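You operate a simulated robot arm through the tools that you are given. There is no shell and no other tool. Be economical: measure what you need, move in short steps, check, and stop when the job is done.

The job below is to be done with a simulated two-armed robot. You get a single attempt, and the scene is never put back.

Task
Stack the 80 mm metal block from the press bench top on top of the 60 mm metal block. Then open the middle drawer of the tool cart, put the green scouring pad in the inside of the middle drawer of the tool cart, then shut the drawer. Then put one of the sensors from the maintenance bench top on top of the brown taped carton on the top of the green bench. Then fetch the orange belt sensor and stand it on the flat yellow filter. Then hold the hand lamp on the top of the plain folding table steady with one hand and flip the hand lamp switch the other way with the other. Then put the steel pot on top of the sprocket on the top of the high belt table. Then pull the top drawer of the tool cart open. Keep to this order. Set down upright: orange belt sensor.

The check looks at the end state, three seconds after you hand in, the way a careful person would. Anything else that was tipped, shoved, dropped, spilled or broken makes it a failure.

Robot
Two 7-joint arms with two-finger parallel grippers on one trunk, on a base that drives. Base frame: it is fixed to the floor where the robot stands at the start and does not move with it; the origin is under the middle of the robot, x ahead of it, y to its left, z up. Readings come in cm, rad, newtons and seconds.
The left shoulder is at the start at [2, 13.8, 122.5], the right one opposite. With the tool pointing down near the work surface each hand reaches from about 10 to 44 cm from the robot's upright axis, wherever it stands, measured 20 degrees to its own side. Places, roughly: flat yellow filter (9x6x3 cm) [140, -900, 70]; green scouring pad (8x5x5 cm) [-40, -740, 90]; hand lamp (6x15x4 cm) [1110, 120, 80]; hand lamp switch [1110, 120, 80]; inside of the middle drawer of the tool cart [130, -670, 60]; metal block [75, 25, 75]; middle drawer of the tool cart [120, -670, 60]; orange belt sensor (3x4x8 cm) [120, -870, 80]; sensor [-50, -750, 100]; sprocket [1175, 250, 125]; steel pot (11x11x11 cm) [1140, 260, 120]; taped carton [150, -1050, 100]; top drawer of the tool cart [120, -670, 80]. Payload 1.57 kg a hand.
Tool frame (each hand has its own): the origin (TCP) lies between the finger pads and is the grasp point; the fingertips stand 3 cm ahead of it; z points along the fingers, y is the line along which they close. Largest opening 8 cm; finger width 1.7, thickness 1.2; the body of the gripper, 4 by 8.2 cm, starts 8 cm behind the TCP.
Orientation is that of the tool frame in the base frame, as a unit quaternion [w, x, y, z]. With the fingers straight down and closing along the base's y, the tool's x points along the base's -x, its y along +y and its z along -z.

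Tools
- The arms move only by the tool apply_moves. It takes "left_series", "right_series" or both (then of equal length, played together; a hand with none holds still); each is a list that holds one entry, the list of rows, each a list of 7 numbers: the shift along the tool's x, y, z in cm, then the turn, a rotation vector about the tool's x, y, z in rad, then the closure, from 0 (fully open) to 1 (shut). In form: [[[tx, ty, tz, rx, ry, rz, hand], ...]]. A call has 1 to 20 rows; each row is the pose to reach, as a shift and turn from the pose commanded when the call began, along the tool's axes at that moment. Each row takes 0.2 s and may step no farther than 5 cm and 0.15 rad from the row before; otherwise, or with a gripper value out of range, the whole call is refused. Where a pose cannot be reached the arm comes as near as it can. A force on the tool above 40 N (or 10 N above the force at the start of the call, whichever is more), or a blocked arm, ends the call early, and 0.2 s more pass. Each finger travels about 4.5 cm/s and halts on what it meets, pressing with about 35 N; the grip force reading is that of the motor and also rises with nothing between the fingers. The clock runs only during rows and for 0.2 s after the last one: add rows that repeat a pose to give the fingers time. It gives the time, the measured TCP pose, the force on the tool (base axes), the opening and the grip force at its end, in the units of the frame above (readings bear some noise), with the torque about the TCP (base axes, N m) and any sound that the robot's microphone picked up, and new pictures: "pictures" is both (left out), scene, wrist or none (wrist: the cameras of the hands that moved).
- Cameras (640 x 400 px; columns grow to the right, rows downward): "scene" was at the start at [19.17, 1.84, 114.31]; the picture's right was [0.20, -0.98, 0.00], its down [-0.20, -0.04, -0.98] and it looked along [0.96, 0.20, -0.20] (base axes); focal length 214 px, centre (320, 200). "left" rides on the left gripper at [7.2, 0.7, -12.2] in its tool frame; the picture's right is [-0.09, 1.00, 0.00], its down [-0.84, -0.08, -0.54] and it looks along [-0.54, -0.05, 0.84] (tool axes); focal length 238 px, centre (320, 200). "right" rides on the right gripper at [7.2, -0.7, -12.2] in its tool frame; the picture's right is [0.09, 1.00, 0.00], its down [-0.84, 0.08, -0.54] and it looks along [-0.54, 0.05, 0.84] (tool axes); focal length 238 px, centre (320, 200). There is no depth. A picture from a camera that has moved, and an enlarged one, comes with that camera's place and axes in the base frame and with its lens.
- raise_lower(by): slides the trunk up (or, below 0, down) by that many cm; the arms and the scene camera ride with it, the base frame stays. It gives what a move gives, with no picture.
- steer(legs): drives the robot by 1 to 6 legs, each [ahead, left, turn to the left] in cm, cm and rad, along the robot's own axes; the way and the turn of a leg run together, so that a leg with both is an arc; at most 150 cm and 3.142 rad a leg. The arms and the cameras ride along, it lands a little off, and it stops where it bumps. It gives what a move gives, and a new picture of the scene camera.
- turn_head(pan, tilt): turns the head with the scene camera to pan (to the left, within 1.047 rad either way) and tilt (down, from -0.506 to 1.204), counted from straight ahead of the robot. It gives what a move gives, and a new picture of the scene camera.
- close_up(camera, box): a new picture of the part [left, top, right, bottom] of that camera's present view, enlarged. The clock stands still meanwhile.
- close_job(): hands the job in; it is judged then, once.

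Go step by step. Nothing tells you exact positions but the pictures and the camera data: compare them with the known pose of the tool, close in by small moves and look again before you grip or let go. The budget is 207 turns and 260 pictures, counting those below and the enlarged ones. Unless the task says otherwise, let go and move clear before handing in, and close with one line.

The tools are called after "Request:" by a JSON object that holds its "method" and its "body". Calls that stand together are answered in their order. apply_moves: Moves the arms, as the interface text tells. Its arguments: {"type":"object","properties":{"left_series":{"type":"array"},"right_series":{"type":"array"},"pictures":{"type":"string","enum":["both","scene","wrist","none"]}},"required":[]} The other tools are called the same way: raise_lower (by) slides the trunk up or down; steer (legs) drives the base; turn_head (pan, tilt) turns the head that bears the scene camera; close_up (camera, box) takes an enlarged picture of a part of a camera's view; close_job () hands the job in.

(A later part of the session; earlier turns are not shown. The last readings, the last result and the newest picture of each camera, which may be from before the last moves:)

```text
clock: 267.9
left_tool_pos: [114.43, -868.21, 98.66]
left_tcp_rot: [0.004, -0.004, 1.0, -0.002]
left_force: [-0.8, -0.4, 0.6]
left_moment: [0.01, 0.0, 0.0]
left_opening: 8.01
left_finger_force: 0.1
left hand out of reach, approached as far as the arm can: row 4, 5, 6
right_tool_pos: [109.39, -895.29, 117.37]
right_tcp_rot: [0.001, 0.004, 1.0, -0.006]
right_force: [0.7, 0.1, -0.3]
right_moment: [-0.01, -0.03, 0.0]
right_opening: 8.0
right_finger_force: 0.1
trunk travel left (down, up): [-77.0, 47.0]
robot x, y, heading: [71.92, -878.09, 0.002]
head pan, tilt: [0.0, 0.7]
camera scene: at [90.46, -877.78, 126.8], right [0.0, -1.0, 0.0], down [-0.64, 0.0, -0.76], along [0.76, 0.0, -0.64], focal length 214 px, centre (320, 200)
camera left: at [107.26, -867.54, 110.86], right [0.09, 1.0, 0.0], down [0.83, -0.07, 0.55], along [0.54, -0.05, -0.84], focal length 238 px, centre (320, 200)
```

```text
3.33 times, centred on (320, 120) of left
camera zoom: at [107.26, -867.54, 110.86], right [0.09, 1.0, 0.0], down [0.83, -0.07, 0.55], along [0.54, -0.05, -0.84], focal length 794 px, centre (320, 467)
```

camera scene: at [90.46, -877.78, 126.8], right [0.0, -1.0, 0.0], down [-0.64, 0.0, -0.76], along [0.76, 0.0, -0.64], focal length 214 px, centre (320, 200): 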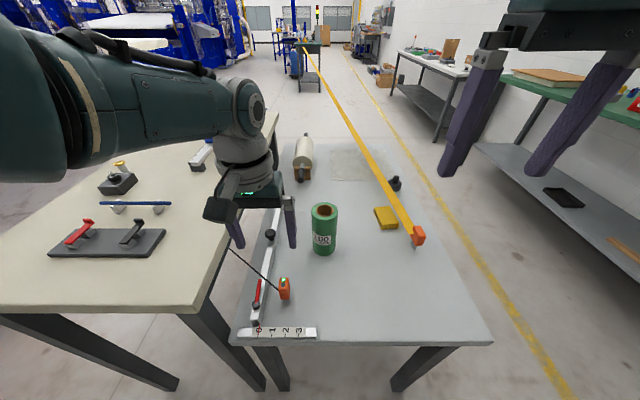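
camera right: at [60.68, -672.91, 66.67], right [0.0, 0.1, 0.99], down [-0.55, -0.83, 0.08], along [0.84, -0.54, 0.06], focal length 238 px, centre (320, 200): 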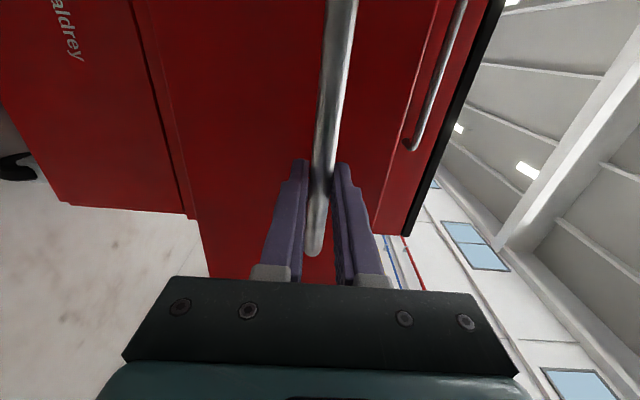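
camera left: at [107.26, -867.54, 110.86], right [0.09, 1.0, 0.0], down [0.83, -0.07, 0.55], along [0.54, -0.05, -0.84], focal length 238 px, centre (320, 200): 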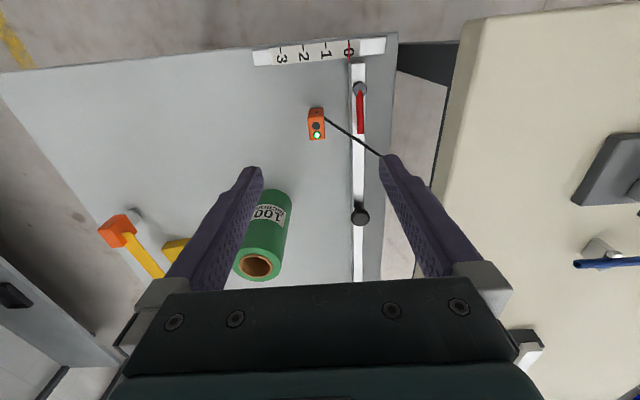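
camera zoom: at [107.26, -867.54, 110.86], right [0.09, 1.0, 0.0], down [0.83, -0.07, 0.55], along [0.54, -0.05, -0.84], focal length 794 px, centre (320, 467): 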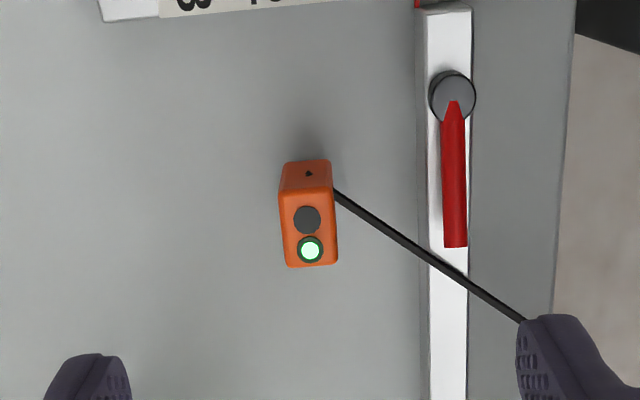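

The cord leaves the sensor's +y side, so I should grip along x. I also need a lower trunk to reach. I'll back off, lower 30 cm, and view the sensor from a shallower angle.

Request:
{"method": "apply_moves", "body": {"left_series": [[[0, 0, -5, 0, 0, 0, 0], [0, 0, -10, 0, 0, 0, 0], [0, 0, -15, 0, 0, 0, 0], [0, 0, -20, 0, 0, 0, 0]]], "pictures": "none"}}

Request:
{"method": "steer", "body": {"legs": [[-22, 4, 0]]}}

Request:
{"method": "raise_lower", "body": {"by": -30}}

Request:
{"method": "turn_head", "body": {"pan": 0.0, "tilt": 0.3}}

Request:
{"method": "close_up", "body": {"camera": "scene", "box": [280, 190, 400, 290]}}

```text
clock: 268.9
left_tool_pos: [114.3, -868.15, 118.86]
left_tcp_rot: [0.002, -0.004, 1.0, 0.0]
left_force: [0.1, 0.3, 0.7]
left_moment: [0.0, -0.01, 0.0]
left_opening: 8.01
left_finger_force: 0.0
right_tool_pos: [109.39, -895.37, 117.36]
right_tcp_rot: [0.0, 0.004, 1.0, -0.005]
right_force: [0.0, -0.5, 0.0]
right_moment: [0.0, -0.03, 0.03]
right_opening: 8.01
right_finger_force: 0.1
trunk travel left (down, up): [-77.0, 47.0]
robot x, y, heading: [71.95, -877.68, 0.001]
head pan, tilt: [0.0, 0.7]
```

```text
clock: 270.6
left_tool_pos: [92.37, -864.1, 118.83]
left_tcp_rot: [0.003, -0.004, 1.0, -0.002]
left_force: [0.4, -0.5, -0.8]
left_moment: [-0.02, -0.02, 0.03]
left_opening: 7.98
left_finger_force: 0.0
right_tool_pos: [87.67, -891.26, 117.38]
right_tcp_rot: [0.001, 0.003, 1.0, -0.005]
right_force: [0.5, -0.6, -0.6]
right_moment: [0.03, 0.04, 0.03]
right_opening: 7.99
right_finger_force: 0.1
trunk travel left (down, up): [-77.0, 47.0]
robot x, y, heading: [49.73, -874.1, 0.004]
head pan, tilt: [0.0, 0.7]
camera scene: at [68.57, -873.85, 126.8], right [0.0, -1.0, 0.0], down [-0.64, 0.0, -0.76], along [0.76, 0.0, -0.64], focal length 214 px, centre (320, 200)
```

scene: 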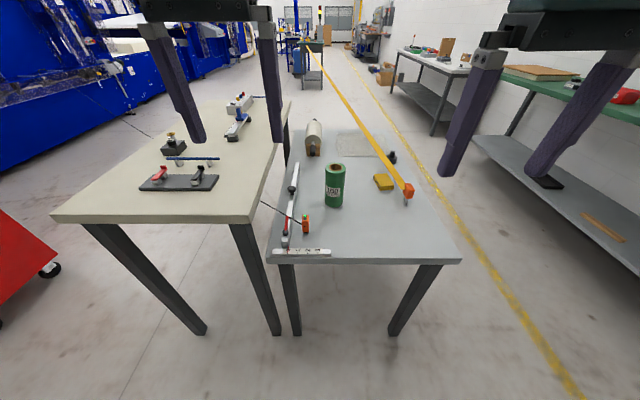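

```text
clock: 273.6
left_tool_pos: [92.25, -864.13, 88.71]
left_tcp_rot: [0.003, -0.004, 1.0, -0.002]
left_force: [0.1, 1.0, 0.4]
left_moment: [0.01, 0.0, 0.0]
left_opening: 8.0
left_finger_force: 0.1
right_tool_pos: [87.53, -891.39, 87.38]
right_tcp_rot: [0.001, 0.003, 1.0, -0.005]
right_force: [-0.7, 0.1, -0.5]
right_moment: [-0.03, -0.01, 0.02]
right_opening: 7.98
right_finger_force: 0.0
trunk travel left (down, up): [-47.0, 77.0]
robot x, y, heading: [49.93, -873.8, -0.001]
head pan, tilt: [0.0, 0.7]
```

```text
clock: 274.5
left_tool_pos: [92.32, -864.24, 88.92]
left_tcp_rot: [0.003, -0.005, 1.0, -0.002]
left_force: [0.1, -0.3, 0.1]
left_moment: [0.0, 0.0, -0.01]
left_opening: 7.99
left_finger_force: 0.1
right_tool_pos: [87.65, -891.3, 87.33]
right_tcp_rot: [0.0, 0.003, 1.0, -0.005]
right_force: [0.1, -0.1, -0.1]
right_moment: [-0.02, 0.0, 0.02]
right_opening: 8.01
right_finger_force: 0.0
trunk travel left (down, up): [-47.0, 77.0]
robot x, y, heading: [50.08, -873.89, 0.004]
head pan, tilt: [0.0, 0.3]
camera scene: at [69.41, -873.84, 100.4], right [0.0, -1.0, 0.0], down [-0.3, 0.0, -0.95], along [0.95, 0.0, -0.3], focal length 214 px, centre (320, 200)
```

scene: 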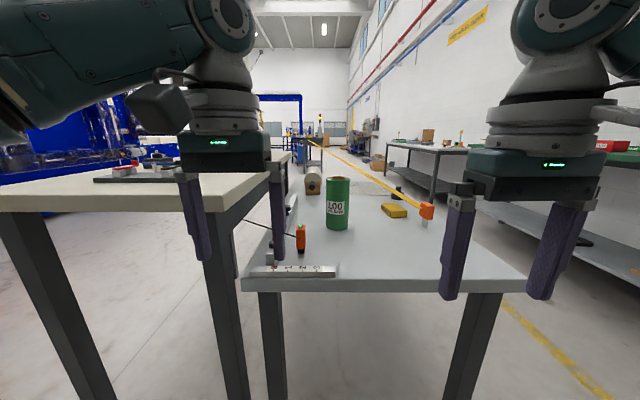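

```text
4.00 times, centred on (340, 240) of scene
camera zoom: at [69.41, -873.84, 100.4], right [0.0, -1.0, 0.0], down [-0.3, 0.0, -0.95], along [0.95, 0.0, -0.3], focal length 858 px, centre (240, 40)
```

zoom: 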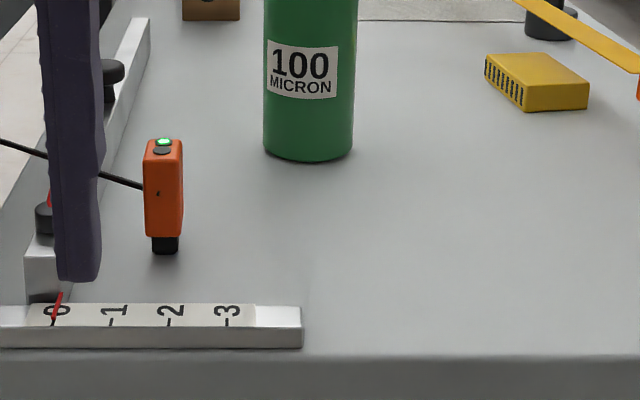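

The sensor rests on a black foot and the table is at z≈72. I'll yaw the left gripper 90° so it closes along x.

Request:
{"method": "apply_moves", "body": {"left_series": [[[0, 0, -0.5, 0, 0, -0.15, 0], [0, 0, -1, 0, 0, -0.3, 0], [0, 0, -1.5, 0, 0, -0.45, 0], [0, 0, -2, 0, 0, -0.6, 0], [0, 0, -2.5, 0, 0, -0.75, 0], [0, 0, -3, 0, 0, -0.9, 0], [0, 0, -3, 0, 0, -1.05, 0], [0, 0, -3, 0, 0, -1.2, 0], [0, 0, -3, 0, 0, -1.35, 0], [0, 0, -3, 0, 0, -1.5, 0], [0, 0, -3, 0, 0, -1.57, 0], [0, 0, -3, 0, 0, -1.57, 0]]]}}

```text
clock: 277.1
left_tool_pos: [92.36, -864.17, 91.95]
left_tcp_rot: [0.0, 0.711, -0.703, 0.003]
left_force: [-0.1, 0.0, -0.8]
left_moment: [0.0, -0.02, -0.02]
left_opening: 7.99
left_finger_force: 0.1
right_tool_pos: [87.65, -891.36, 87.37]
right_tcp_rot: [0.001, 0.002, 1.0, -0.005]
right_force: [0.0, -0.1, 1.3]
right_moment: [-0.03, 0.0, -0.01]
right_opening: 7.97
right_finger_force: 0.0
trunk travel left (down, up): [-47.0, 77.0]
robot x, y, heading: [50.17, -873.64, 0.001]
head pan, tilt: [0.0, 0.3]
camera scene: at [69.41, -873.84, 100.41], right [0.0, -1.0, 0.0], down [-0.3, 0.0, -0.96], along [0.96, 0.0, -0.3], focal length 214 px, centre (320, 200)
camera left: at [91.68, -871.23, 104.12], right [-1.0, 0.08, -0.01], down [0.07, 0.84, 0.54], along [0.05, 0.54, -0.84], focal length 238 px, centre (320, 200)
```

scene: 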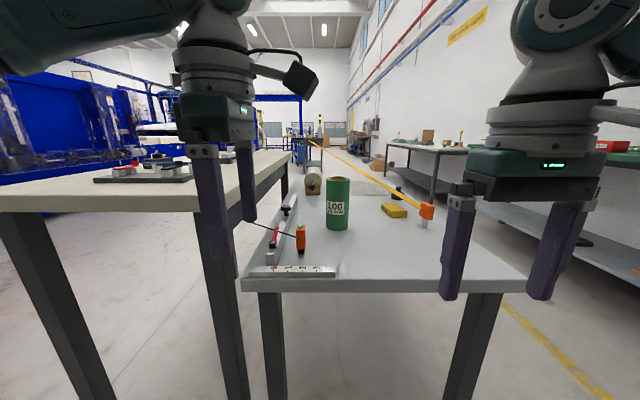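
left: 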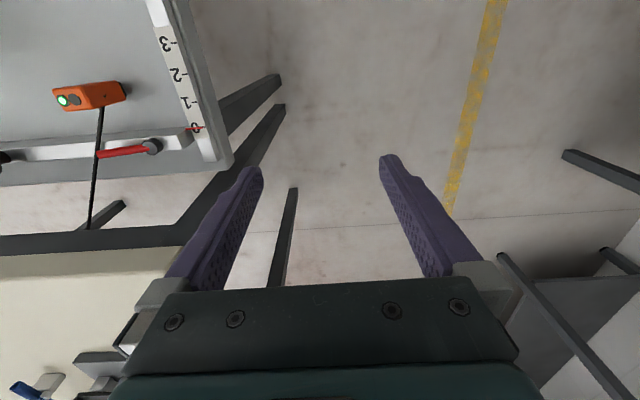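

Now I'll drive so the hand is over the sensor.

Request:
{"method": "steer", "body": {"legs": [[24.3, -5, 0]]}}

Request:
{"method": "close_up", "body": {"camera": "left", "box": [0, 0, 640, 400]}}

```text
clock: 278.9
left_tool_pos: [115.55, -869.04, 91.83]
left_tcp_rot: [-0.001, 0.711, -0.704, 0.003]
left_force: [0.4, -0.2, 0.3]
left_moment: [0.02, 0.05, 0.01]
left_opening: 8.01
left_finger_force: 0.0
right_tool_pos: [110.98, -896.3, 87.35]
right_tcp_rot: [0.001, 0.003, 1.0, -0.005]
right_force: [1.0, 0.5, -0.6]
right_moment: [0.0, 0.01, -0.01]
right_opening: 8.01
right_finger_force: 0.2
trunk travel left (down, up): [-47.0, 77.0]
robot x, y, heading: [73.24, -878.53, -0.002]
head pan, tilt: [0.0, 0.3]
camera scene: at [92.74, -878.77, 100.42], right [0.0, -1.0, 0.0], down [-0.3, 0.0, -0.96], along [0.96, 0.0, -0.3], focal length 214 px, centre (320, 200)
```

scene: 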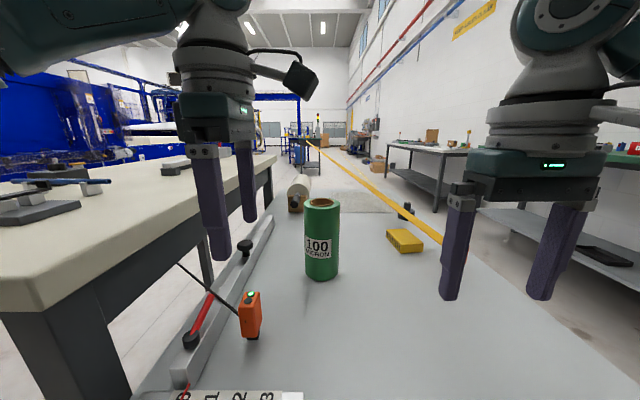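

```text
1.00 times, centred on (320, 200) of left (not enlarged: the box is as wide or as high as the picture)
camera zoom: at [115.0, -876.16, 104.12], right [-1.0, 0.08, -0.01], down [0.07, 0.84, 0.54], along [0.05, 0.54, -0.84], focal length 238 px, centre (320, 200)
```

zoom: 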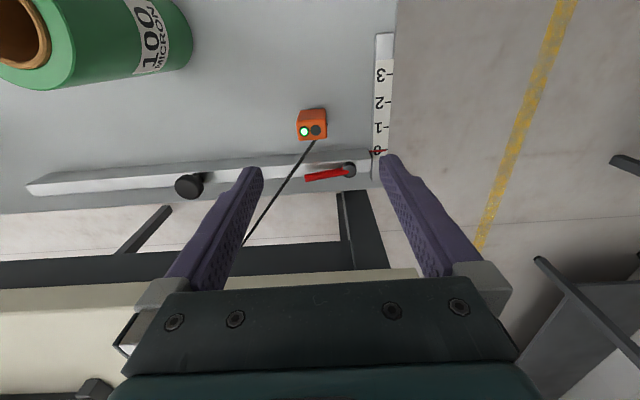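

Sensor top centre confirmed at (116.5, -869.2). I'll shift 1 cm and descend around it.

Request:
{"method": "apply_moves", "body": {"left_series": [[[0.1, -1, 4, 0, 0, 0, 0.1], [0.1, -1, 8, 0, 0, 0, 0.1], [0.1, -1, 11.5, 0, 0, 0, 0.1], [0.1, -1, 13.8, 0, 0, 0, 0.1], [0.1, -1, 13.8, 0, 0, 0, 0.1]]]}}

```text
clock: 280.1
left_tool_pos: [116.58, -869.39, 77.87]
left_tcp_rot: [-0.001, 0.709, -0.705, 0.003]
left_force: [1.1, -0.1, 0.7]
left_moment: [-0.02, -0.01, -0.03]
left_opening: 7.17
left_finger_force: 0.0
right_tool_pos: [110.9, -896.35, 87.43]
right_tcp_rot: [0.001, 0.003, 1.0, -0.006]
right_force: [-0.1, 0.3, 0.2]
right_moment: [-0.03, -0.02, -0.03]
right_opening: 8.0
right_finger_force: 0.1
trunk travel left (down, up): [-47.0, 77.0]
robot x, y, heading: [73.1, -878.63, 0.002]
head pan, tilt: [0.0, 0.3]
camera scene: at [92.72, -878.76, 100.41], right [0.0, -1.0, 0.0], down [-0.3, 0.0, -0.96], along [0.96, 0.0, -0.3], focal length 214 px, centre (320, 200)
camera left: at [115.94, -876.46, 90.1], right [-1.0, 0.08, -0.01], down [0.07, 0.84, 0.54], along [0.05, 0.54, -0.84], focal length 238 px, centre (320, 200)
```

scene: 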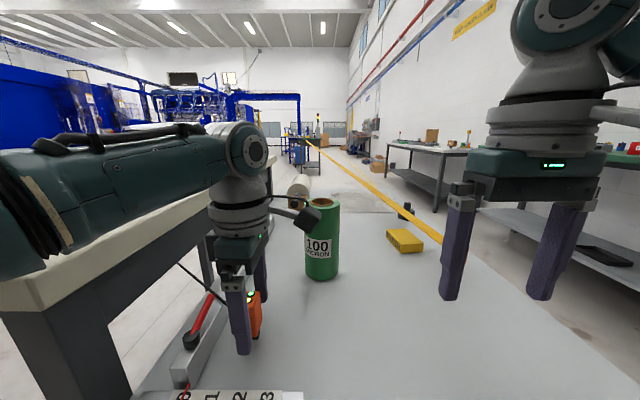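
left: 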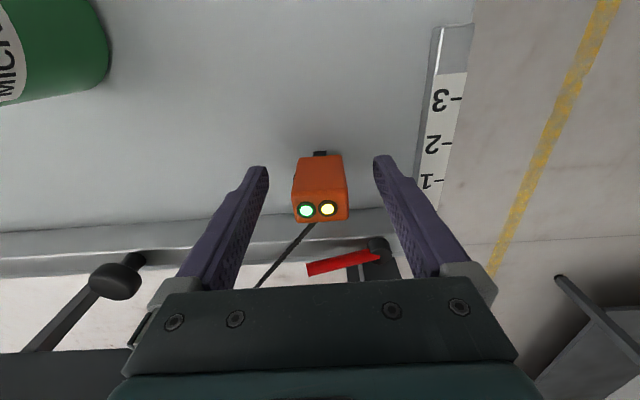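

The sensor is between the fingers. I'll close.

Request:
{"method": "apply_moves", "body": {"left_series": [[[0, 0, 0, 0, 0, 0, 0.3], [0, 0, 0, 0, 0, 0, 0.5], [0, 0, 0, 0, 0, 0, 0.7], [0, 0, 0, 0, 0, 0, 1], [0, 0, 0, 0, 0, 0, 1], [0, 0, 0, 0, 0, 0, 1]]], "pictures": "wrist"}}

```text
clock: 281.5
left_tool_pos: [116.65, -869.36, 77.83]
left_tcp_rot: [0.0, 0.71, -0.704, 0.003]
left_force: [0.0, -1.2, 0.7]
left_moment: [0.01, 0.03, 0.04]
left_opening: 3.11
left_finger_force: 35.0
right_tool_pos: [111.05, -896.3, 87.34]
right_tcp_rot: [0.001, 0.002, 1.0, -0.005]
right_force: [0.4, 0.1, -0.1]
right_moment: [0.03, 0.0, -0.02]
right_opening: 8.02
right_finger_force: 0.1
trunk travel left (down, up): [-47.0, 77.0]
robot x, y, heading: [73.3, -878.8, 0.002]
head pan, tilt: [0.0, 0.3]
camera left: at [115.94, -876.47, 90.13], right [-1.0, 0.08, -0.01], down [0.07, 0.84, 0.54], along [0.05, 0.54, -0.84], focal length 238 px, centre (320, 200)
```

left: 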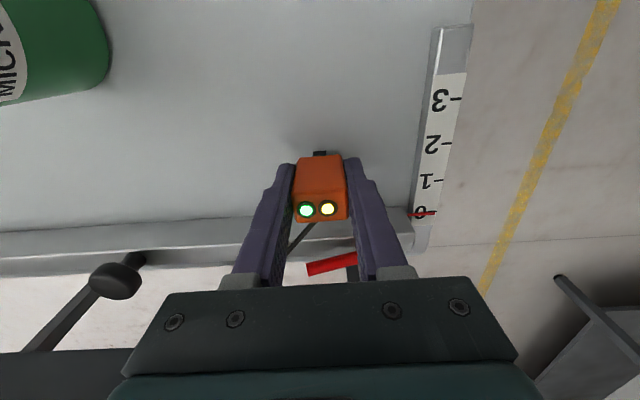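

Gripped at 3.1 cm. I'll lift 4 cm and check the pull of the cord.

Request:
{"method": "apply_moves", "body": {"left_series": [[[0, 0, -1, 0, 0, 0, 1], [0, 0, -2, 0, 0, 0, 1], [0, 0, -4, 0, 0, 0, 1], [0, 0, -4, 0, 0, 0, 1]]]}}

```text
clock: 282.5
left_tool_pos: [116.81, -869.25, 82.12]
left_tcp_rot: [-0.001, 0.71, -0.704, 0.002]
left_force: [-0.2, 0.2, -1.6]
left_moment: [0.03, -0.02, 0.01]
left_opening: 3.13
left_finger_force: 34.9
right_tool_pos: [110.82, -896.23, 87.38]
right_tcp_rot: [0.001, 0.003, 1.0, -0.006]
right_force: [-0.2, 0.7, -0.1]
right_moment: [0.01, 0.05, 0.0]
right_opening: 8.0
right_finger_force: 0.1
trunk travel left (down, up): [-47.0, 77.0]
robot x, y, heading: [73.52, -878.93, -0.001]
head pan, tilt: [0.0, 0.3]
camera scene: at [92.71, -878.76, 100.41], right [0.0, -1.0, 0.0], down [-0.3, 0.0, -0.96], along [0.96, 0.0, -0.3], focal length 214 px, centre (320, 200)
camera left: at [116.03, -876.35, 94.34], right [-1.0, 0.08, -0.01], down [0.07, 0.84, 0.54], along [0.05, 0.54, -0.84], focal length 238 px, centre (320, 200)
```

scene: 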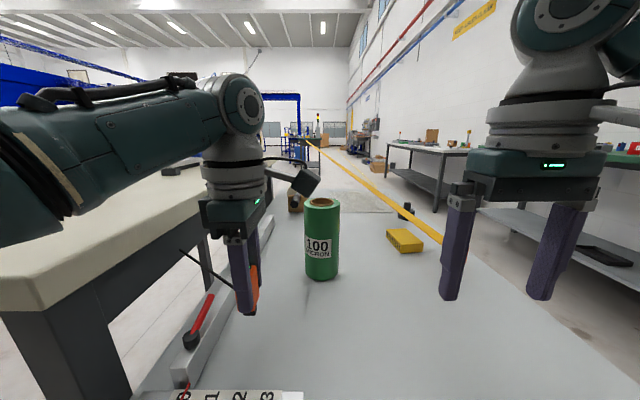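
left: 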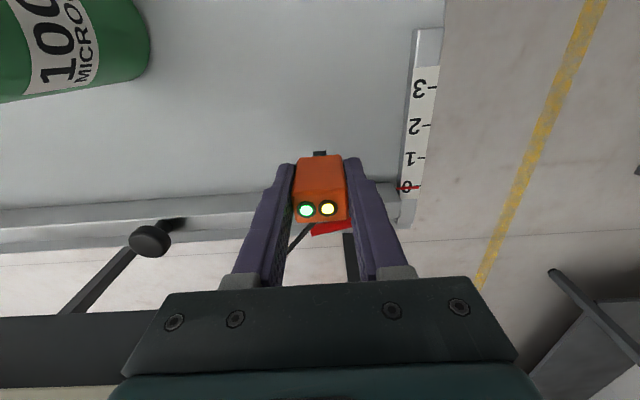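

No cord tension is felt. I'll enlarge to see where the cord ends now.

Request:
{"method": "close_up", "body": {"camera": "scene", "box": [160, 220, 300, 340]}}

Request:
{"method": "apply_moves", "body": {"left_series": [[[0, 0, -4, 0, 0, 0, 1], [0, 0, -8, 0, 0, 0, 1], [0, 0, -12, 0, 0, 0, 1], [0, 0, -12, 0, 0, 0, 1]]]}}

```text
3.33 times, centred on (230, 280) of scene
camera zoom: at [92.71, -878.76, 100.41], right [0.0, -1.0, 0.0], down [-0.3, 0.0, -0.96], along [0.96, 0.0, -0.3], focal length 715 px, centre (620, -67)
```

zoom: 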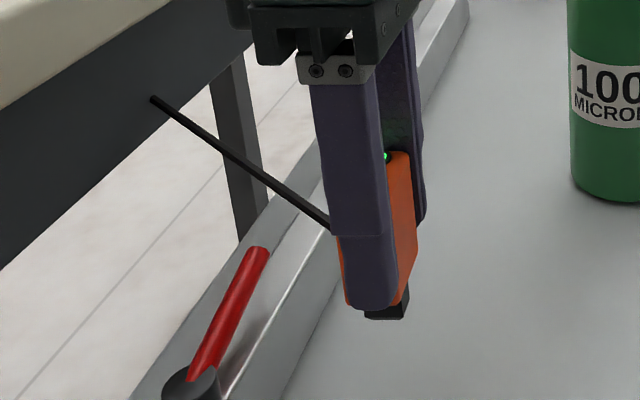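

```text
clock: 283.5
left_tool_pos: [116.55, -869.12, 94.01]
left_tcp_rot: [0.0, 0.71, -0.704, 0.003]
left_force: [0.0, 0.5, -0.9]
left_moment: [0.0, 0.02, 0.0]
left_opening: 3.15
left_finger_force: 34.8
right_tool_pos: [110.86, -896.33, 87.37]
right_tcp_rot: [0.001, 0.003, 1.0, -0.005]
right_force: [-0.2, -1.0, -0.3]
right_moment: [0.0, 0.03, -0.01]
right_opening: 7.98
right_finger_force: 0.0
trunk travel left (down, up): [-47.0, 77.0]
robot x, y, heading: [72.87, -878.68, 0.001]
head pan, tilt: [0.0, 0.3]
camera scene: at [92.7, -878.77, 100.41], right [0.0, -1.0, 0.0], down [-0.3, 0.0, -0.96], along [0.96, 0.0, -0.3], focal length 214 px, centre (320, 200)
camera left: at [116.04, -876.15, 106.35], right [-1.0, 0.08, 0.0], down [0.07, 0.84, 0.54], along [0.05, 0.54, -0.84], focal length 238 px, centre (320, 200)
```

scene: 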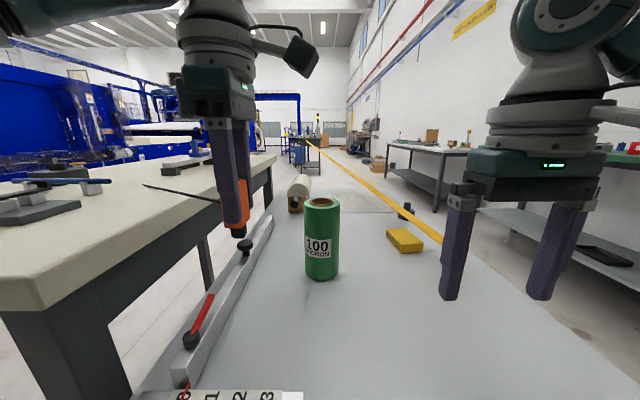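
left: 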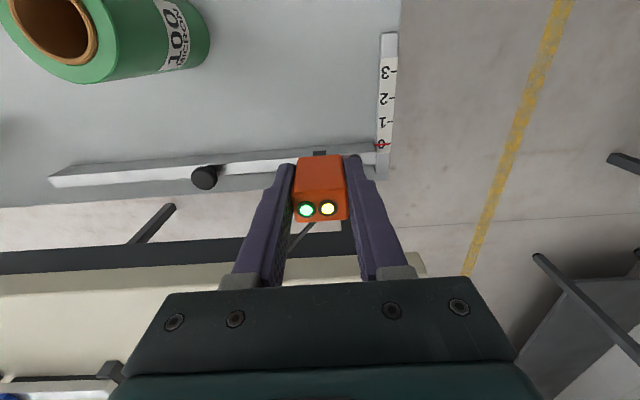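

The "cord" is a stiff pigtail fixed to the sensor, pointing about +x/+y. I'll carry the sensor raised around to the south side of the table.

Request:
{"method": "raise_lower", "body": {"by": 25}}

Request:
{"method": "steer", "body": {"legs": [[-15, 0, 0], [0, -81, 0], [0, 0, 1.571], [0, -92, 0]]}}

```text
clock: 286.1
left_tool_pos: [116.66, -869.04, 119.03]
left_tcp_rot: [-0.001, 0.709, -0.705, 0.004]
left_force: [-0.2, -0.1, -0.7]
left_moment: [0.03, -0.02, 0.0]
left_opening: 3.15
left_finger_force: 35.3
right_tool_pos: [110.87, -896.35, 112.46]
right_tcp_rot: [0.001, 0.002, 1.0, -0.005]
right_force: [0.5, 0.4, -0.8]
right_moment: [-0.02, -0.01, -0.05]
right_opening: 7.99
right_finger_force: 0.0
trunk travel left (down, up): [-72.0, 52.0]
robot x, y, heading: [73.37, -878.7, 0.008]
head pan, tilt: [0.0, 0.3]
```

```text
clock: 299.6
left_tool_pos: [139.2, -917.15, 119.1]
left_tcp_rot: [-0.003, 1.0, 0.006, 0.002]
left_force: [0.4, 1.0, -0.6]
left_moment: [-0.02, 0.01, 0.04]
left_opening: 3.13
left_finger_force: 34.4
right_tool_pos: [166.44, -922.75, 112.25]
right_tcp_rot: [-0.004, 0.707, -0.707, 0.002]
right_force: [0.4, 1.3, -0.5]
right_moment: [0.0, -0.01, -0.01]
right_opening: 7.99
right_finger_force: 0.1
trunk travel left (down, up): [-72.0, 52.0]
robot x, y, heading: [148.92, -960.63, 1.576]
head pan, tilt: [0.0, 0.3]
camera scene: at [149.04, -941.17, 125.41], right [1.0, 0.01, 0.0], down [0.0, -0.3, -0.96], along [-0.01, 0.96, -0.3], focal length 214 px, centre (320, 200)
```

scene: 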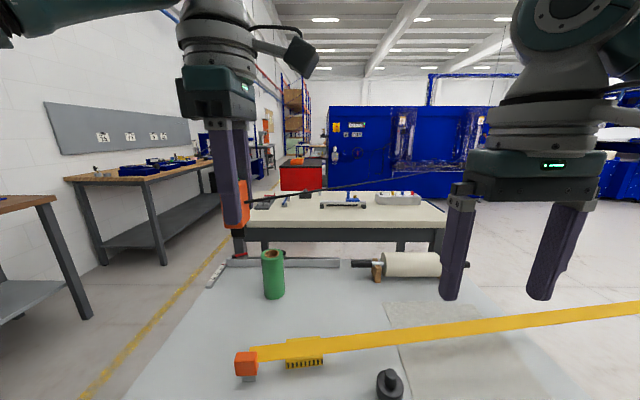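

A black line seems to extend to the right from the sensor. I'll enlarge it.

Request:
{"method": "close_up", "body": {"camera": "scene", "box": [200, 150, 460, 280]}}

Request:
{"method": "close_up", "body": {"camera": "left", "box": [0, 0, 640, 400]}}

```text
2.46 times, centred on (330, 215) of scene
camera zoom: at [149.04, -941.17, 125.41], right [1.0, 0.01, 0.0], down [0.0, -0.3, -0.96], along [-0.01, 0.96, -0.3], focal length 528 px, centre (295, 163)
```

zoom: 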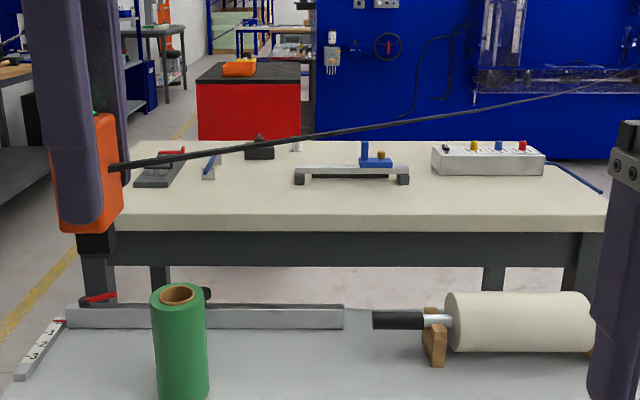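

```text
1.00 times, centred on (320, 200) of left (not enlarged: the box is as wide or as high as the picture)
camera zoom: at [146.38, -917.68, 131.32], right [-0.08, -1.0, -0.01], down [-0.84, 0.06, 0.54], along [-0.54, 0.05, -0.84], focal length 238 px, centre (320, 200)
```

zoom: 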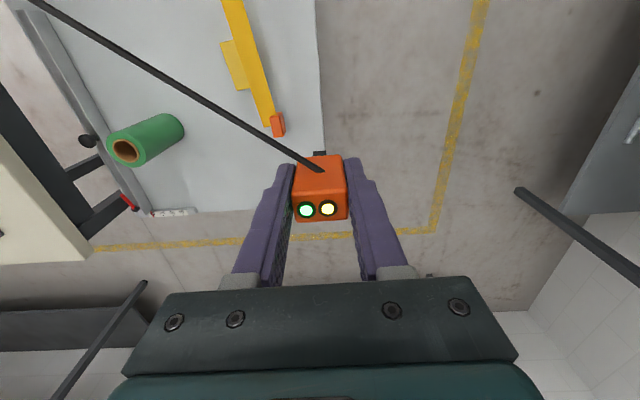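

That line is a long straight signal cable running to the blue machine; it shows no tension. I'll yaw the wrist back so the fingers sit at ±x of the sensor, keeping clear of the belt.

Request:
{"method": "apply_moves", "body": {"left_series": [[[0, 0, 0, 0, 0, 0.15, 1], [0, 0, 0, 0, 0, 0.3, 1], [0, 0, 0, 0, 0, 0.45, 1], [0, 0, 0, 0, 0, 0.6, 1], [0, 0, 0, 0, 0, 0.75, 1], [0, 0, 0, 0, 0, 0.9, 1], [0, 0, 0, 0, 0, 1.05, 1], [0, 0, 0, 0, 0, 1.2, 1], [0, 0, 0, 0, 0, 1.35, 1], [0, 0, 0, 0, 0, 1.5, 1], [0, 0, 0, 0, 0, 1.57, 1], [0, 0, 0, 0, 0, 1.57, 1]]], "pictures": "wrist"}}

Request:
{"method": "turn_head", "body": {"pan": 0.0, "tilt": 0.8}}

```text
clock: 302.2
left_tool_pos: [139.22, -917.06, 119.24]
left_tcp_rot: [-0.004, 0.711, -0.703, -0.001]
left_force: [0.0, -0.4, -1.0]
left_moment: [0.01, 0.01, -0.01]
left_opening: 3.14
left_finger_force: 34.8
right_tool_pos: [166.34, -922.77, 112.28]
right_tcp_rot: [0.005, -0.707, 0.707, -0.003]
right_force: [0.9, 0.7, 1.0]
right_moment: [0.03, 0.01, -0.01]
right_opening: 8.0
right_finger_force: 0.0
trunk travel left (down, up): [-72.0, 52.0]
robot x, y, heading: [149.47, -960.05, 1.584]
head pan, tilt: [0.0, 0.3]
camera left: at [138.56, -924.3, 131.29], right [-1.0, 0.08, 0.0], down [0.07, 0.83, 0.55], along [0.05, 0.54, -0.84], focal length 238 px, centre (320, 200)
```

left: 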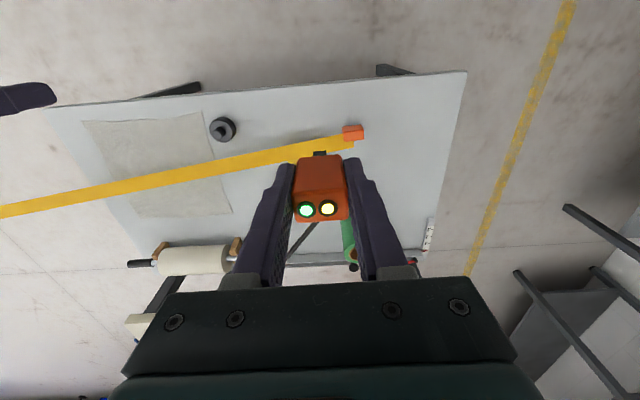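

```text
clock: 303.2
left_tool_pos: [139.17, -917.15, 119.05]
left_tcp_rot: [-0.004, 0.712, -0.702, -0.001]
left_force: [0.3, 0.2, -0.5]
left_moment: [-0.01, 0.02, 0.03]
left_opening: 3.11
left_finger_force: 35.0
right_tool_pos: [166.54, -922.83, 112.28]
right_tcp_rot: [0.005, -0.707, 0.708, -0.003]
right_force: [0.3, 0.5, 0.0]
right_moment: [0.0, 0.01, 0.01]
right_opening: 7.99
right_finger_force: 0.0
trunk travel left (down, up): [-72.0, 52.0]
robot x, y, heading: [149.17, -960.36, 1.581]
head pan, tilt: [0.0, 0.799]
camera scene: at [149.05, -942.43, 120.98], right [1.0, 0.01, 0.0], down [0.01, -0.72, -0.7], along [-0.01, 0.7, -0.72], focal length 214 px, centre (320, 200)
```

scene: 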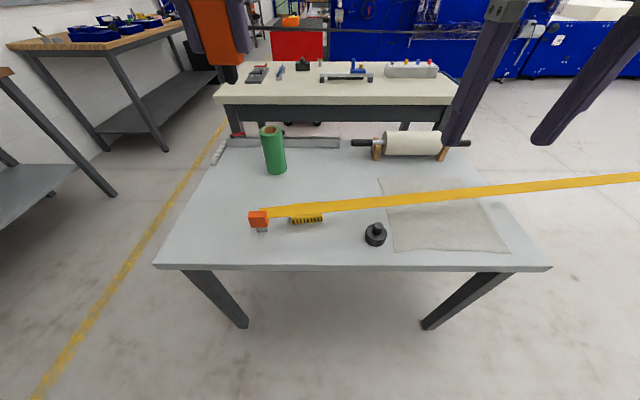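

The belt is at z≈79 with its north edge near y≈-902.9, and the filter spans about y -904 to -898 at x≈144. I'll raise the right hand clear of the belt, then bring the sensor over the filter.

Request:
{"method": "apply_moves", "body": {"right_series": [[[0, 0, -5, 0, 0, 0, 0], [0, 2, -10, 0, 0, 0, 0], [0, 2, -14, 0, 0, 0, 0], [0, 2, -14, 0, 0, 0, 0]]], "pictures": "none"}}

Request:
{"method": "steer", "body": {"legs": [[20, -4.8, -0.01]]}}

Request:
{"method": "turn_head", "body": {"pan": 0.2, "tilt": 1.0}}

```text
refused: row 2 steps farther than a row can; nothing moved
```

```text
clock: 304.8
left_tool_pos: [144.49, -897.37, 119.1]
left_tcp_rot: [-0.003, 0.708, -0.706, -0.001]
left_force: [0.0, 0.1, -1.0]
left_moment: [-0.03, 0.03, 0.0]
left_opening: 3.14
left_finger_force: 34.9
right_tool_pos: [171.63, -903.32, 112.35]
right_tcp_rot: [0.004, -0.703, 0.711, -0.003]
right_force: [1.3, 0.4, -0.1]
right_moment: [-0.04, 0.0, -0.03]
right_opening: 7.99
right_finger_force: 0.0
trunk travel left (down, up): [-72.0, 52.0]
robot x, y, heading: [154.07, -941.08, 1.566]
head pan, tilt: [0.0, 0.799]
camera scene: at [154.07, -922.78, 120.97], right [1.0, 0.0, 0.0], down [0.0, -0.72, -0.7], along [0.0, 0.7, -0.72], focal length 214 px, centre (320, 200)
```

scene: 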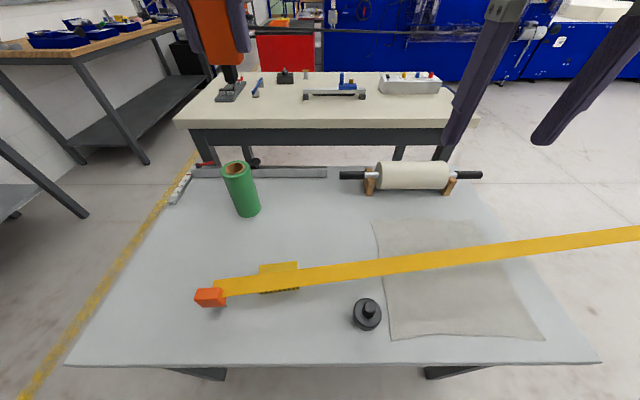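

```text
clock: 305.5
left_tool_pos: [144.42, -897.36, 119.09]
left_tcp_rot: [-0.003, 0.708, -0.706, 0.0]
left_force: [0.6, 0.7, -0.8]
left_moment: [-0.03, -0.01, 0.0]
left_opening: 3.11
left_finger_force: 35.1
right_tool_pos: [171.8, -903.36, 112.34]
right_tcp_rot: [0.004, -0.703, 0.711, -0.003]
right_force: [-0.4, 1.5, -0.4]
right_moment: [0.02, 0.01, -0.01]
right_opening: 8.02
right_finger_force: 0.0
trunk travel left (down, up): [-72.0, 52.0]
robot x, y, heading: [154.47, -940.78, 1.569]
head pan, tilt: [0.201, 1.0]
camera scene: at [152.68, -924.01, 119.47], right [0.98, 0.19, 0.0], down [0.16, -0.83, -0.54], along [-0.11, 0.53, -0.84], focal length 214 px, centre (320, 200)
```

scene: 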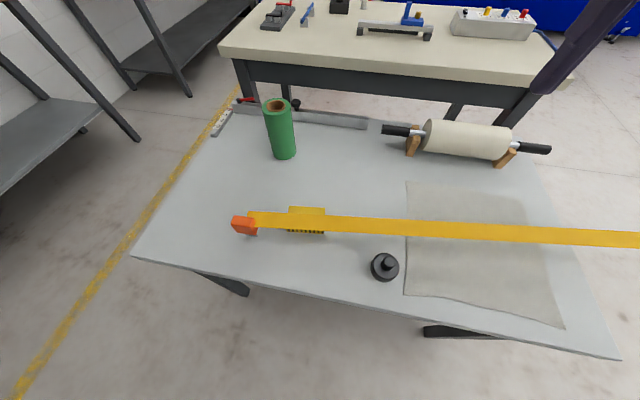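

Request:
{"method": "close_up", "body": {"camera": "scene", "box": [225, 190, 355, 250]}}

Request:
{"method": "apply_moves", "body": {"right_series": [[[0, 0, -4.5, 0, 0, 0, 0], [0, 0, -9, 0, 0, 0, 0], [0, 0, -13.5, 0, 0, 0, 0], [0, 0, -13.5, 0, 0, 0, 0]]], "pictures": "none"}}

```text
4.92 times, centred on (290, 220) of scene
camera zoom: at [152.68, -924.01, 119.47], right [0.98, 0.19, 0.0], down [0.16, -0.83, -0.54], along [-0.11, 0.53, -0.84], focal length 1056 px, centre (468, 102)
```

zoom: 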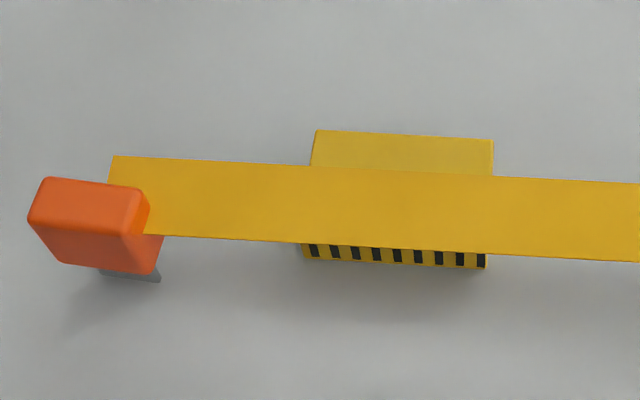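

```text
clock: 306.5
left_tool_pos: [144.55, -897.3, 119.1]
left_tcp_rot: [-0.002, 0.708, -0.706, 0.0]
left_force: [0.7, -0.2, -1.1]
left_moment: [0.01, -0.01, -0.03]
left_opening: 3.14
left_finger_force: 35.2
right_tool_pos: [171.98, -903.95, 123.56]
right_tcp_rot: [-0.018, -0.699, 0.714, -0.029]
right_force: [0.5, -0.1, -0.2]
right_moment: [-0.04, 0.02, -0.02]
right_opening: 7.96
right_finger_force: 0.0
trunk travel left (down, up): [-72.0, 52.0]
robot x, y, heading: [153.98, -940.7, 1.568]
head pan, tilt: [0.201, 1.0]
```

The filter spans x 139.9–148.5 and y -904.1 to -898.6, and the belt's north edge is at y≈-902.4. I'll set the sensor at about (144.3, -900.2), lowering the trunk first.

Request:
{"method": "raise_lower", "body": {"by": -29}}

Request:
{"method": "apply_moves", "body": {"left_series": [[[1.5, 0.2, 0, 0, 0, 0, 1], [3.0, 0.2, 0, 0, 0, 0, 1], [3.0, 0.2, 0, 0, 0, 0, 1]]]}}

```text
clock: 309.4
left_tool_pos: [144.44, -897.34, 90.15]
left_tcp_rot: [-0.004, 0.709, -0.706, -0.001]
left_force: [0.6, -0.3, -0.6]
left_moment: [-0.01, -0.02, 0.02]
left_opening: 3.14
left_finger_force: 35.1
right_tool_pos: [171.68, -904.0, 94.54]
right_tcp_rot: [-0.017, -0.701, 0.712, -0.029]
right_force: [0.0, -0.1, -0.8]
right_moment: [0.02, 0.0, -0.02]
right_opening: 8.02
right_finger_force: 0.0
trunk travel left (down, up): [-43.0, 81.0]
robot x, y, heading: [153.9, -941.14, 1.565]
head pan, tilt: [0.201, 1.0]
```

```text
clock: 310.2
left_tool_pos: [144.39, -900.36, 90.12]
left_tcp_rot: [-0.003, 0.708, -0.706, 0.001]
left_force: [0.0, -0.6, 0.0]
left_moment: [0.0, -0.04, -0.01]
left_opening: 3.13
left_finger_force: 35.4
right_tool_pos: [171.62, -903.91, 94.44]
right_tcp_rot: [-0.016, -0.702, 0.712, -0.029]
right_force: [0.8, -0.1, -1.0]
right_moment: [0.01, 0.0, 0.02]
right_opening: 7.99
right_finger_force: 0.0
trunk travel left (down, up): [-43.0, 81.0]
robot x, y, heading: [154.15, -941.03, 1.564]
head pan, tilt: [0.201, 1.0]
camera scene: at [152.68, -924.01, 90.46], right [0.98, 0.2, 0.0], down [0.16, -0.83, -0.54], along [-0.11, 0.53, -0.84], focal length 214 px, centre (320, 200)
camera left: at [143.7, -907.52, 102.26], right [-1.0, 0.09, 0.0], down [0.07, 0.83, 0.55], along [0.05, 0.54, -0.84], focal length 238 px, centre (320, 200)
```

scene: 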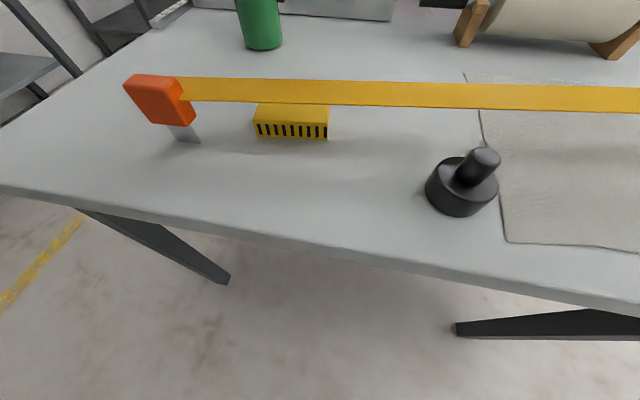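
left: 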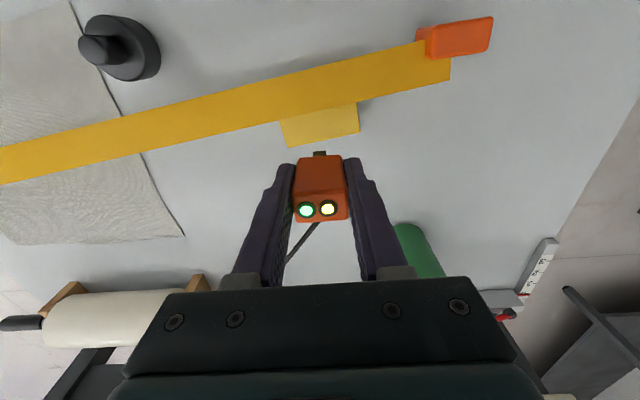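

Both views agree. I'll descend 7.5 cm, then check.

Request:
{"method": "apply_moves", "body": {"left_series": [[[0, 0, 2.5, 0, 0, 0, 1], [0, 0, 5, 0, 0, 0, 1], [0, 0, 7, 0, 0, 0, 1], [0, 0, 8, 0, 0, 0, 1], [0, 0, 8, 0, 0, 0, 1]]]}}

Request:
{"method": "close_up", "body": {"camera": "scene", "box": [200, 40, 400, 165]}}

```text
clock: 311.4
left_tool_pos: [144.34, -900.25, 82.0]
left_tcp_rot: [-0.004, 0.708, -0.707, 0.0]
left_force: [0.1, 0.5, -1.2]
left_moment: [0.01, 0.02, -0.03]
left_opening: 3.11
left_finger_force: 35.2
right_tool_pos: [171.6, -904.07, 94.51]
right_tcp_rot: [-0.016, -0.703, 0.71, -0.03]
right_force: [0.5, 0.1, -0.1]
right_moment: [0.02, 0.01, -0.01]
right_opening: 8.0
right_finger_force: 0.0
trunk travel left (down, up): [-43.0, 81.0]
robot x, y, heading: [153.56, -940.88, 1.569]
head pan, tilt: [0.201, 1.0]
camera scene: at [152.68, -924.01, 90.46], right [0.98, 0.2, 0.0], down [0.16, -0.83, -0.54], along [-0.11, 0.53, -0.84], focal length 214 px, centre (320, 200)
camera left: at [143.65, -907.47, 94.24], right [-1.0, 0.09, 0.0], down [0.07, 0.83, 0.55], along [0.05, 0.54, -0.84], focal length 238 px, centre (320, 200)
```

scene: 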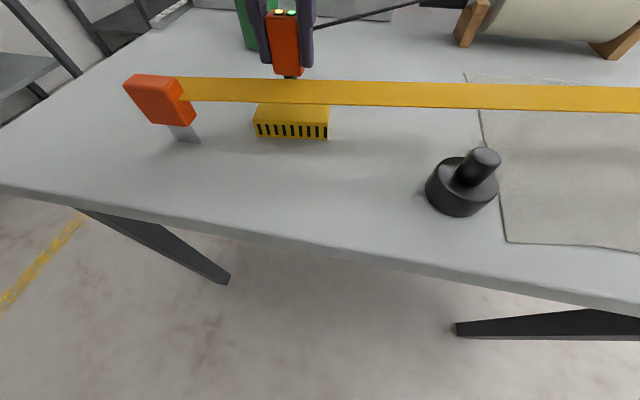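
left: 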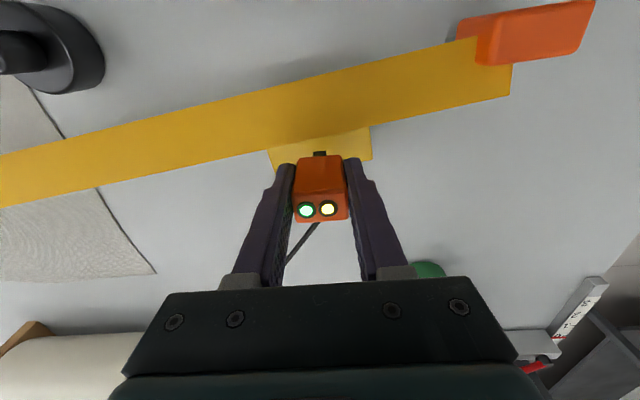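

```text
3.20 times, centred on (300, 102) of scene
camera zoom: at [152.68, -924.01, 90.46], right [0.98, 0.2, 0.0], down [0.16, -0.83, -0.54], along [-0.11, 0.53, -0.84], focal length 686 px, centre (384, 512)
```

zoom: 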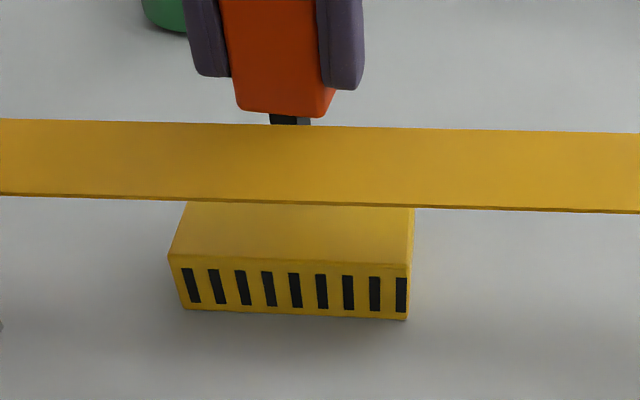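

Clear of the belt. I'll lower in small steps to contact.

Request:
{"method": "apply_moves", "body": {"left_series": [[[0, 0, 0.4, 0, 0, 0, 1], [0, 0, 0.7, 0, 0, 0, 1], [0, 0, 1.0, 0, 0, 0, 1], [0, 0, 1.2, 0, 0, 0, 1]]], "pictures": "none"}}

```text
clock: 312.4
left_tool_pos: [144.33, -900.36, 80.84]
left_tcp_rot: [-0.003, 0.708, -0.707, 0.0]
left_force: [0.2, -0.8, -0.4]
left_moment: [0.0, 0.02, 0.04]
left_opening: 3.14
left_finger_force: 35.2
right_tool_pos: [171.71, -903.94, 94.45]
right_tcp_rot: [-0.016, -0.703, 0.711, -0.03]
right_force: [0.5, 0.4, -0.1]
right_moment: [0.04, 0.02, 0.0]
right_opening: 7.98
right_finger_force: 0.1
trunk travel left (down, up): [-43.0, 81.0]
robot x, y, heading: [154.1, -940.74, 1.566]
head pan, tilt: [0.201, 1.0]
```

Request:
{"method": "apply_moves", "body": {"left_series": [[[0, 0, 0.2, 0, 0, 0, 1], [0, 0, 0.4, 0, 0, 0, 1], [0, 0, 0.6, 0, 0, 0, 1], [0, 0, 0.6, 0, 0, 0, 1]]], "pictures": "none"}}

Request:
{"method": "close_up", "body": {"camera": "scene", "box": [200, 0, 400, 165]}}

```text
clock: 313.4
left_tool_pos: [144.23, -900.19, 80.38]
left_tcp_rot: [0.005, -0.707, 0.707, 0.001]
left_force: [0.9, -6.1, 22.7]
left_moment: [-0.34, -0.02, 0.03]
left_opening: 3.13
left_finger_force: 34.9
right_tool_pos: [171.62, -903.87, 94.52]
right_tcp_rot: [-0.015, -0.703, 0.711, -0.03]
right_force: [0.4, -0.4, 0.7]
right_moment: [0.01, -0.02, 0.01]
right_opening: 7.96
right_finger_force: 0.1
trunk travel left (down, up): [-43.0, 81.0]
robot x, y, heading: [154.12, -940.64, 1.571]
head pan, tilt: [0.201, 1.0]
```

```text
2.42 times, centred on (300, 82) of scene
camera zoom: at [152.64, -923.98, 90.5], right [0.98, 0.2, 0.0], down [0.16, -0.83, -0.54], along [-0.11, 0.53, -0.84], focal length 520 px, centre (368, 485)
```

zoom: 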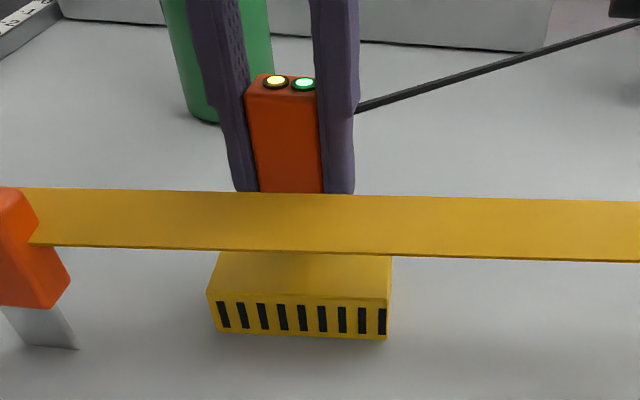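

Contact on the filter at about 23 N. I'll ease off, then release gently.

Request:
{"method": "apply_moves", "body": {"left_series": [[[0, 0, -0.15, 0, 0, 0, 1], [0, 0, -0.25, 0, 0, 0, 1], [0, 0, -0.25, 0, 0, 0, 1]]], "pictures": "none"}}

```text
clock: 314.2
left_tool_pos: [144.36, -900.2, 80.39]
left_tcp_rot: [-0.003, 0.708, -0.706, -0.001]
left_force: [0.6, 1.3, 3.1]
left_moment: [0.07, -0.07, 0.03]
left_opening: 3.12
left_finger_force: 34.9
right_tool_pos: [171.63, -903.98, 94.6]
right_tcp_rot: [-0.016, -0.702, 0.712, -0.03]
right_force: [-0.1, 0.2, 0.4]
right_moment: [0.01, -0.01, 0.01]
right_opening: 8.02
right_finger_force: 0.2
trunk travel left (down, up): [-43.0, 81.0]
robot x, y, heading: [154.0, -940.55, 1.568]
head pan, tilt: [0.201, 1.0]
```

Request:
{"method": "apply_moves", "body": {"left_series": [[[0, 0, 0, 0, 0, 0, 0.6], [0, 0, 0, 0, 0, 0, 0.56], [0, 0, 0, 0, 0, 0, 0.5], [0, 0, 0, 0, 0, 0, 0.4], [0, 0, 0, 0, 0, 0, 0.3], [0, 0, 0, 0, 0, 0, 0.3], [0, 0, 0, 0, 0, 0, 0.3]]], "pictures": "wrist"}}

Request:
{"method": "close_up", "body": {"camera": "scene", "box": [200, 0, 400, 165]}}

```text
clock: 315.8
left_tool_pos: [144.34, -900.36, 80.49]
left_tcp_rot: [0.003, -0.707, 0.707, 0.001]
left_force: [0.2, 0.3, 0.0]
left_moment: [-0.01, -0.01, -0.01]
left_opening: 5.58
left_finger_force: 0.1
right_tool_pos: [171.78, -903.88, 94.6]
right_tcp_rot: [-0.016, -0.702, 0.711, -0.03]
right_force: [0.8, -0.3, 0.9]
right_moment: [-0.04, -0.01, 0.0]
right_opening: 8.01
right_finger_force: 0.1
trunk travel left (down, up): [-43.0, 81.0]
robot x, y, heading: [153.91, -940.96, 1.567]
head pan, tilt: [0.201, 1.0]
camera left: at [143.63, -907.48, 92.7], right [-1.0, 0.09, 0.0], down [0.07, 0.83, 0.55], along [0.05, 0.54, -0.84], focal length 238 px, centre (320, 200)
```

left: 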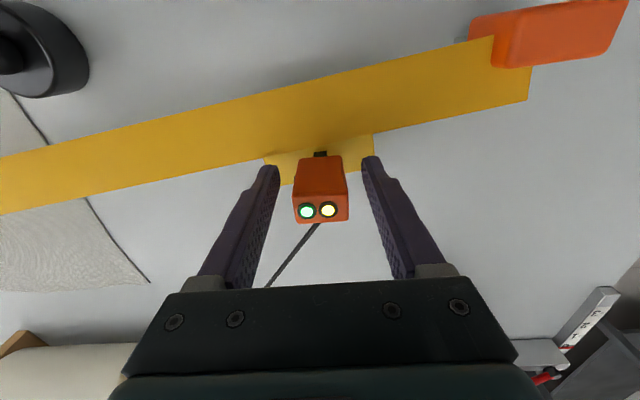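

```text
2.42 times, centred on (300, 82) of scene
camera zoom: at [152.68, -924.01, 90.46], right [0.98, 0.2, 0.0], down [0.16, -0.83, -0.54], along [-0.11, 0.53, -0.84], focal length 520 px, centre (368, 485)
```

zoom: 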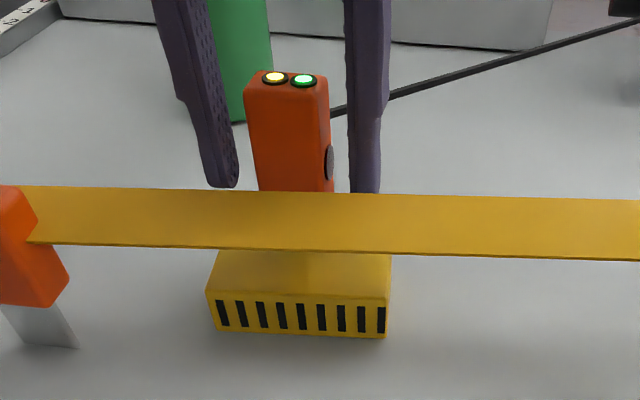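

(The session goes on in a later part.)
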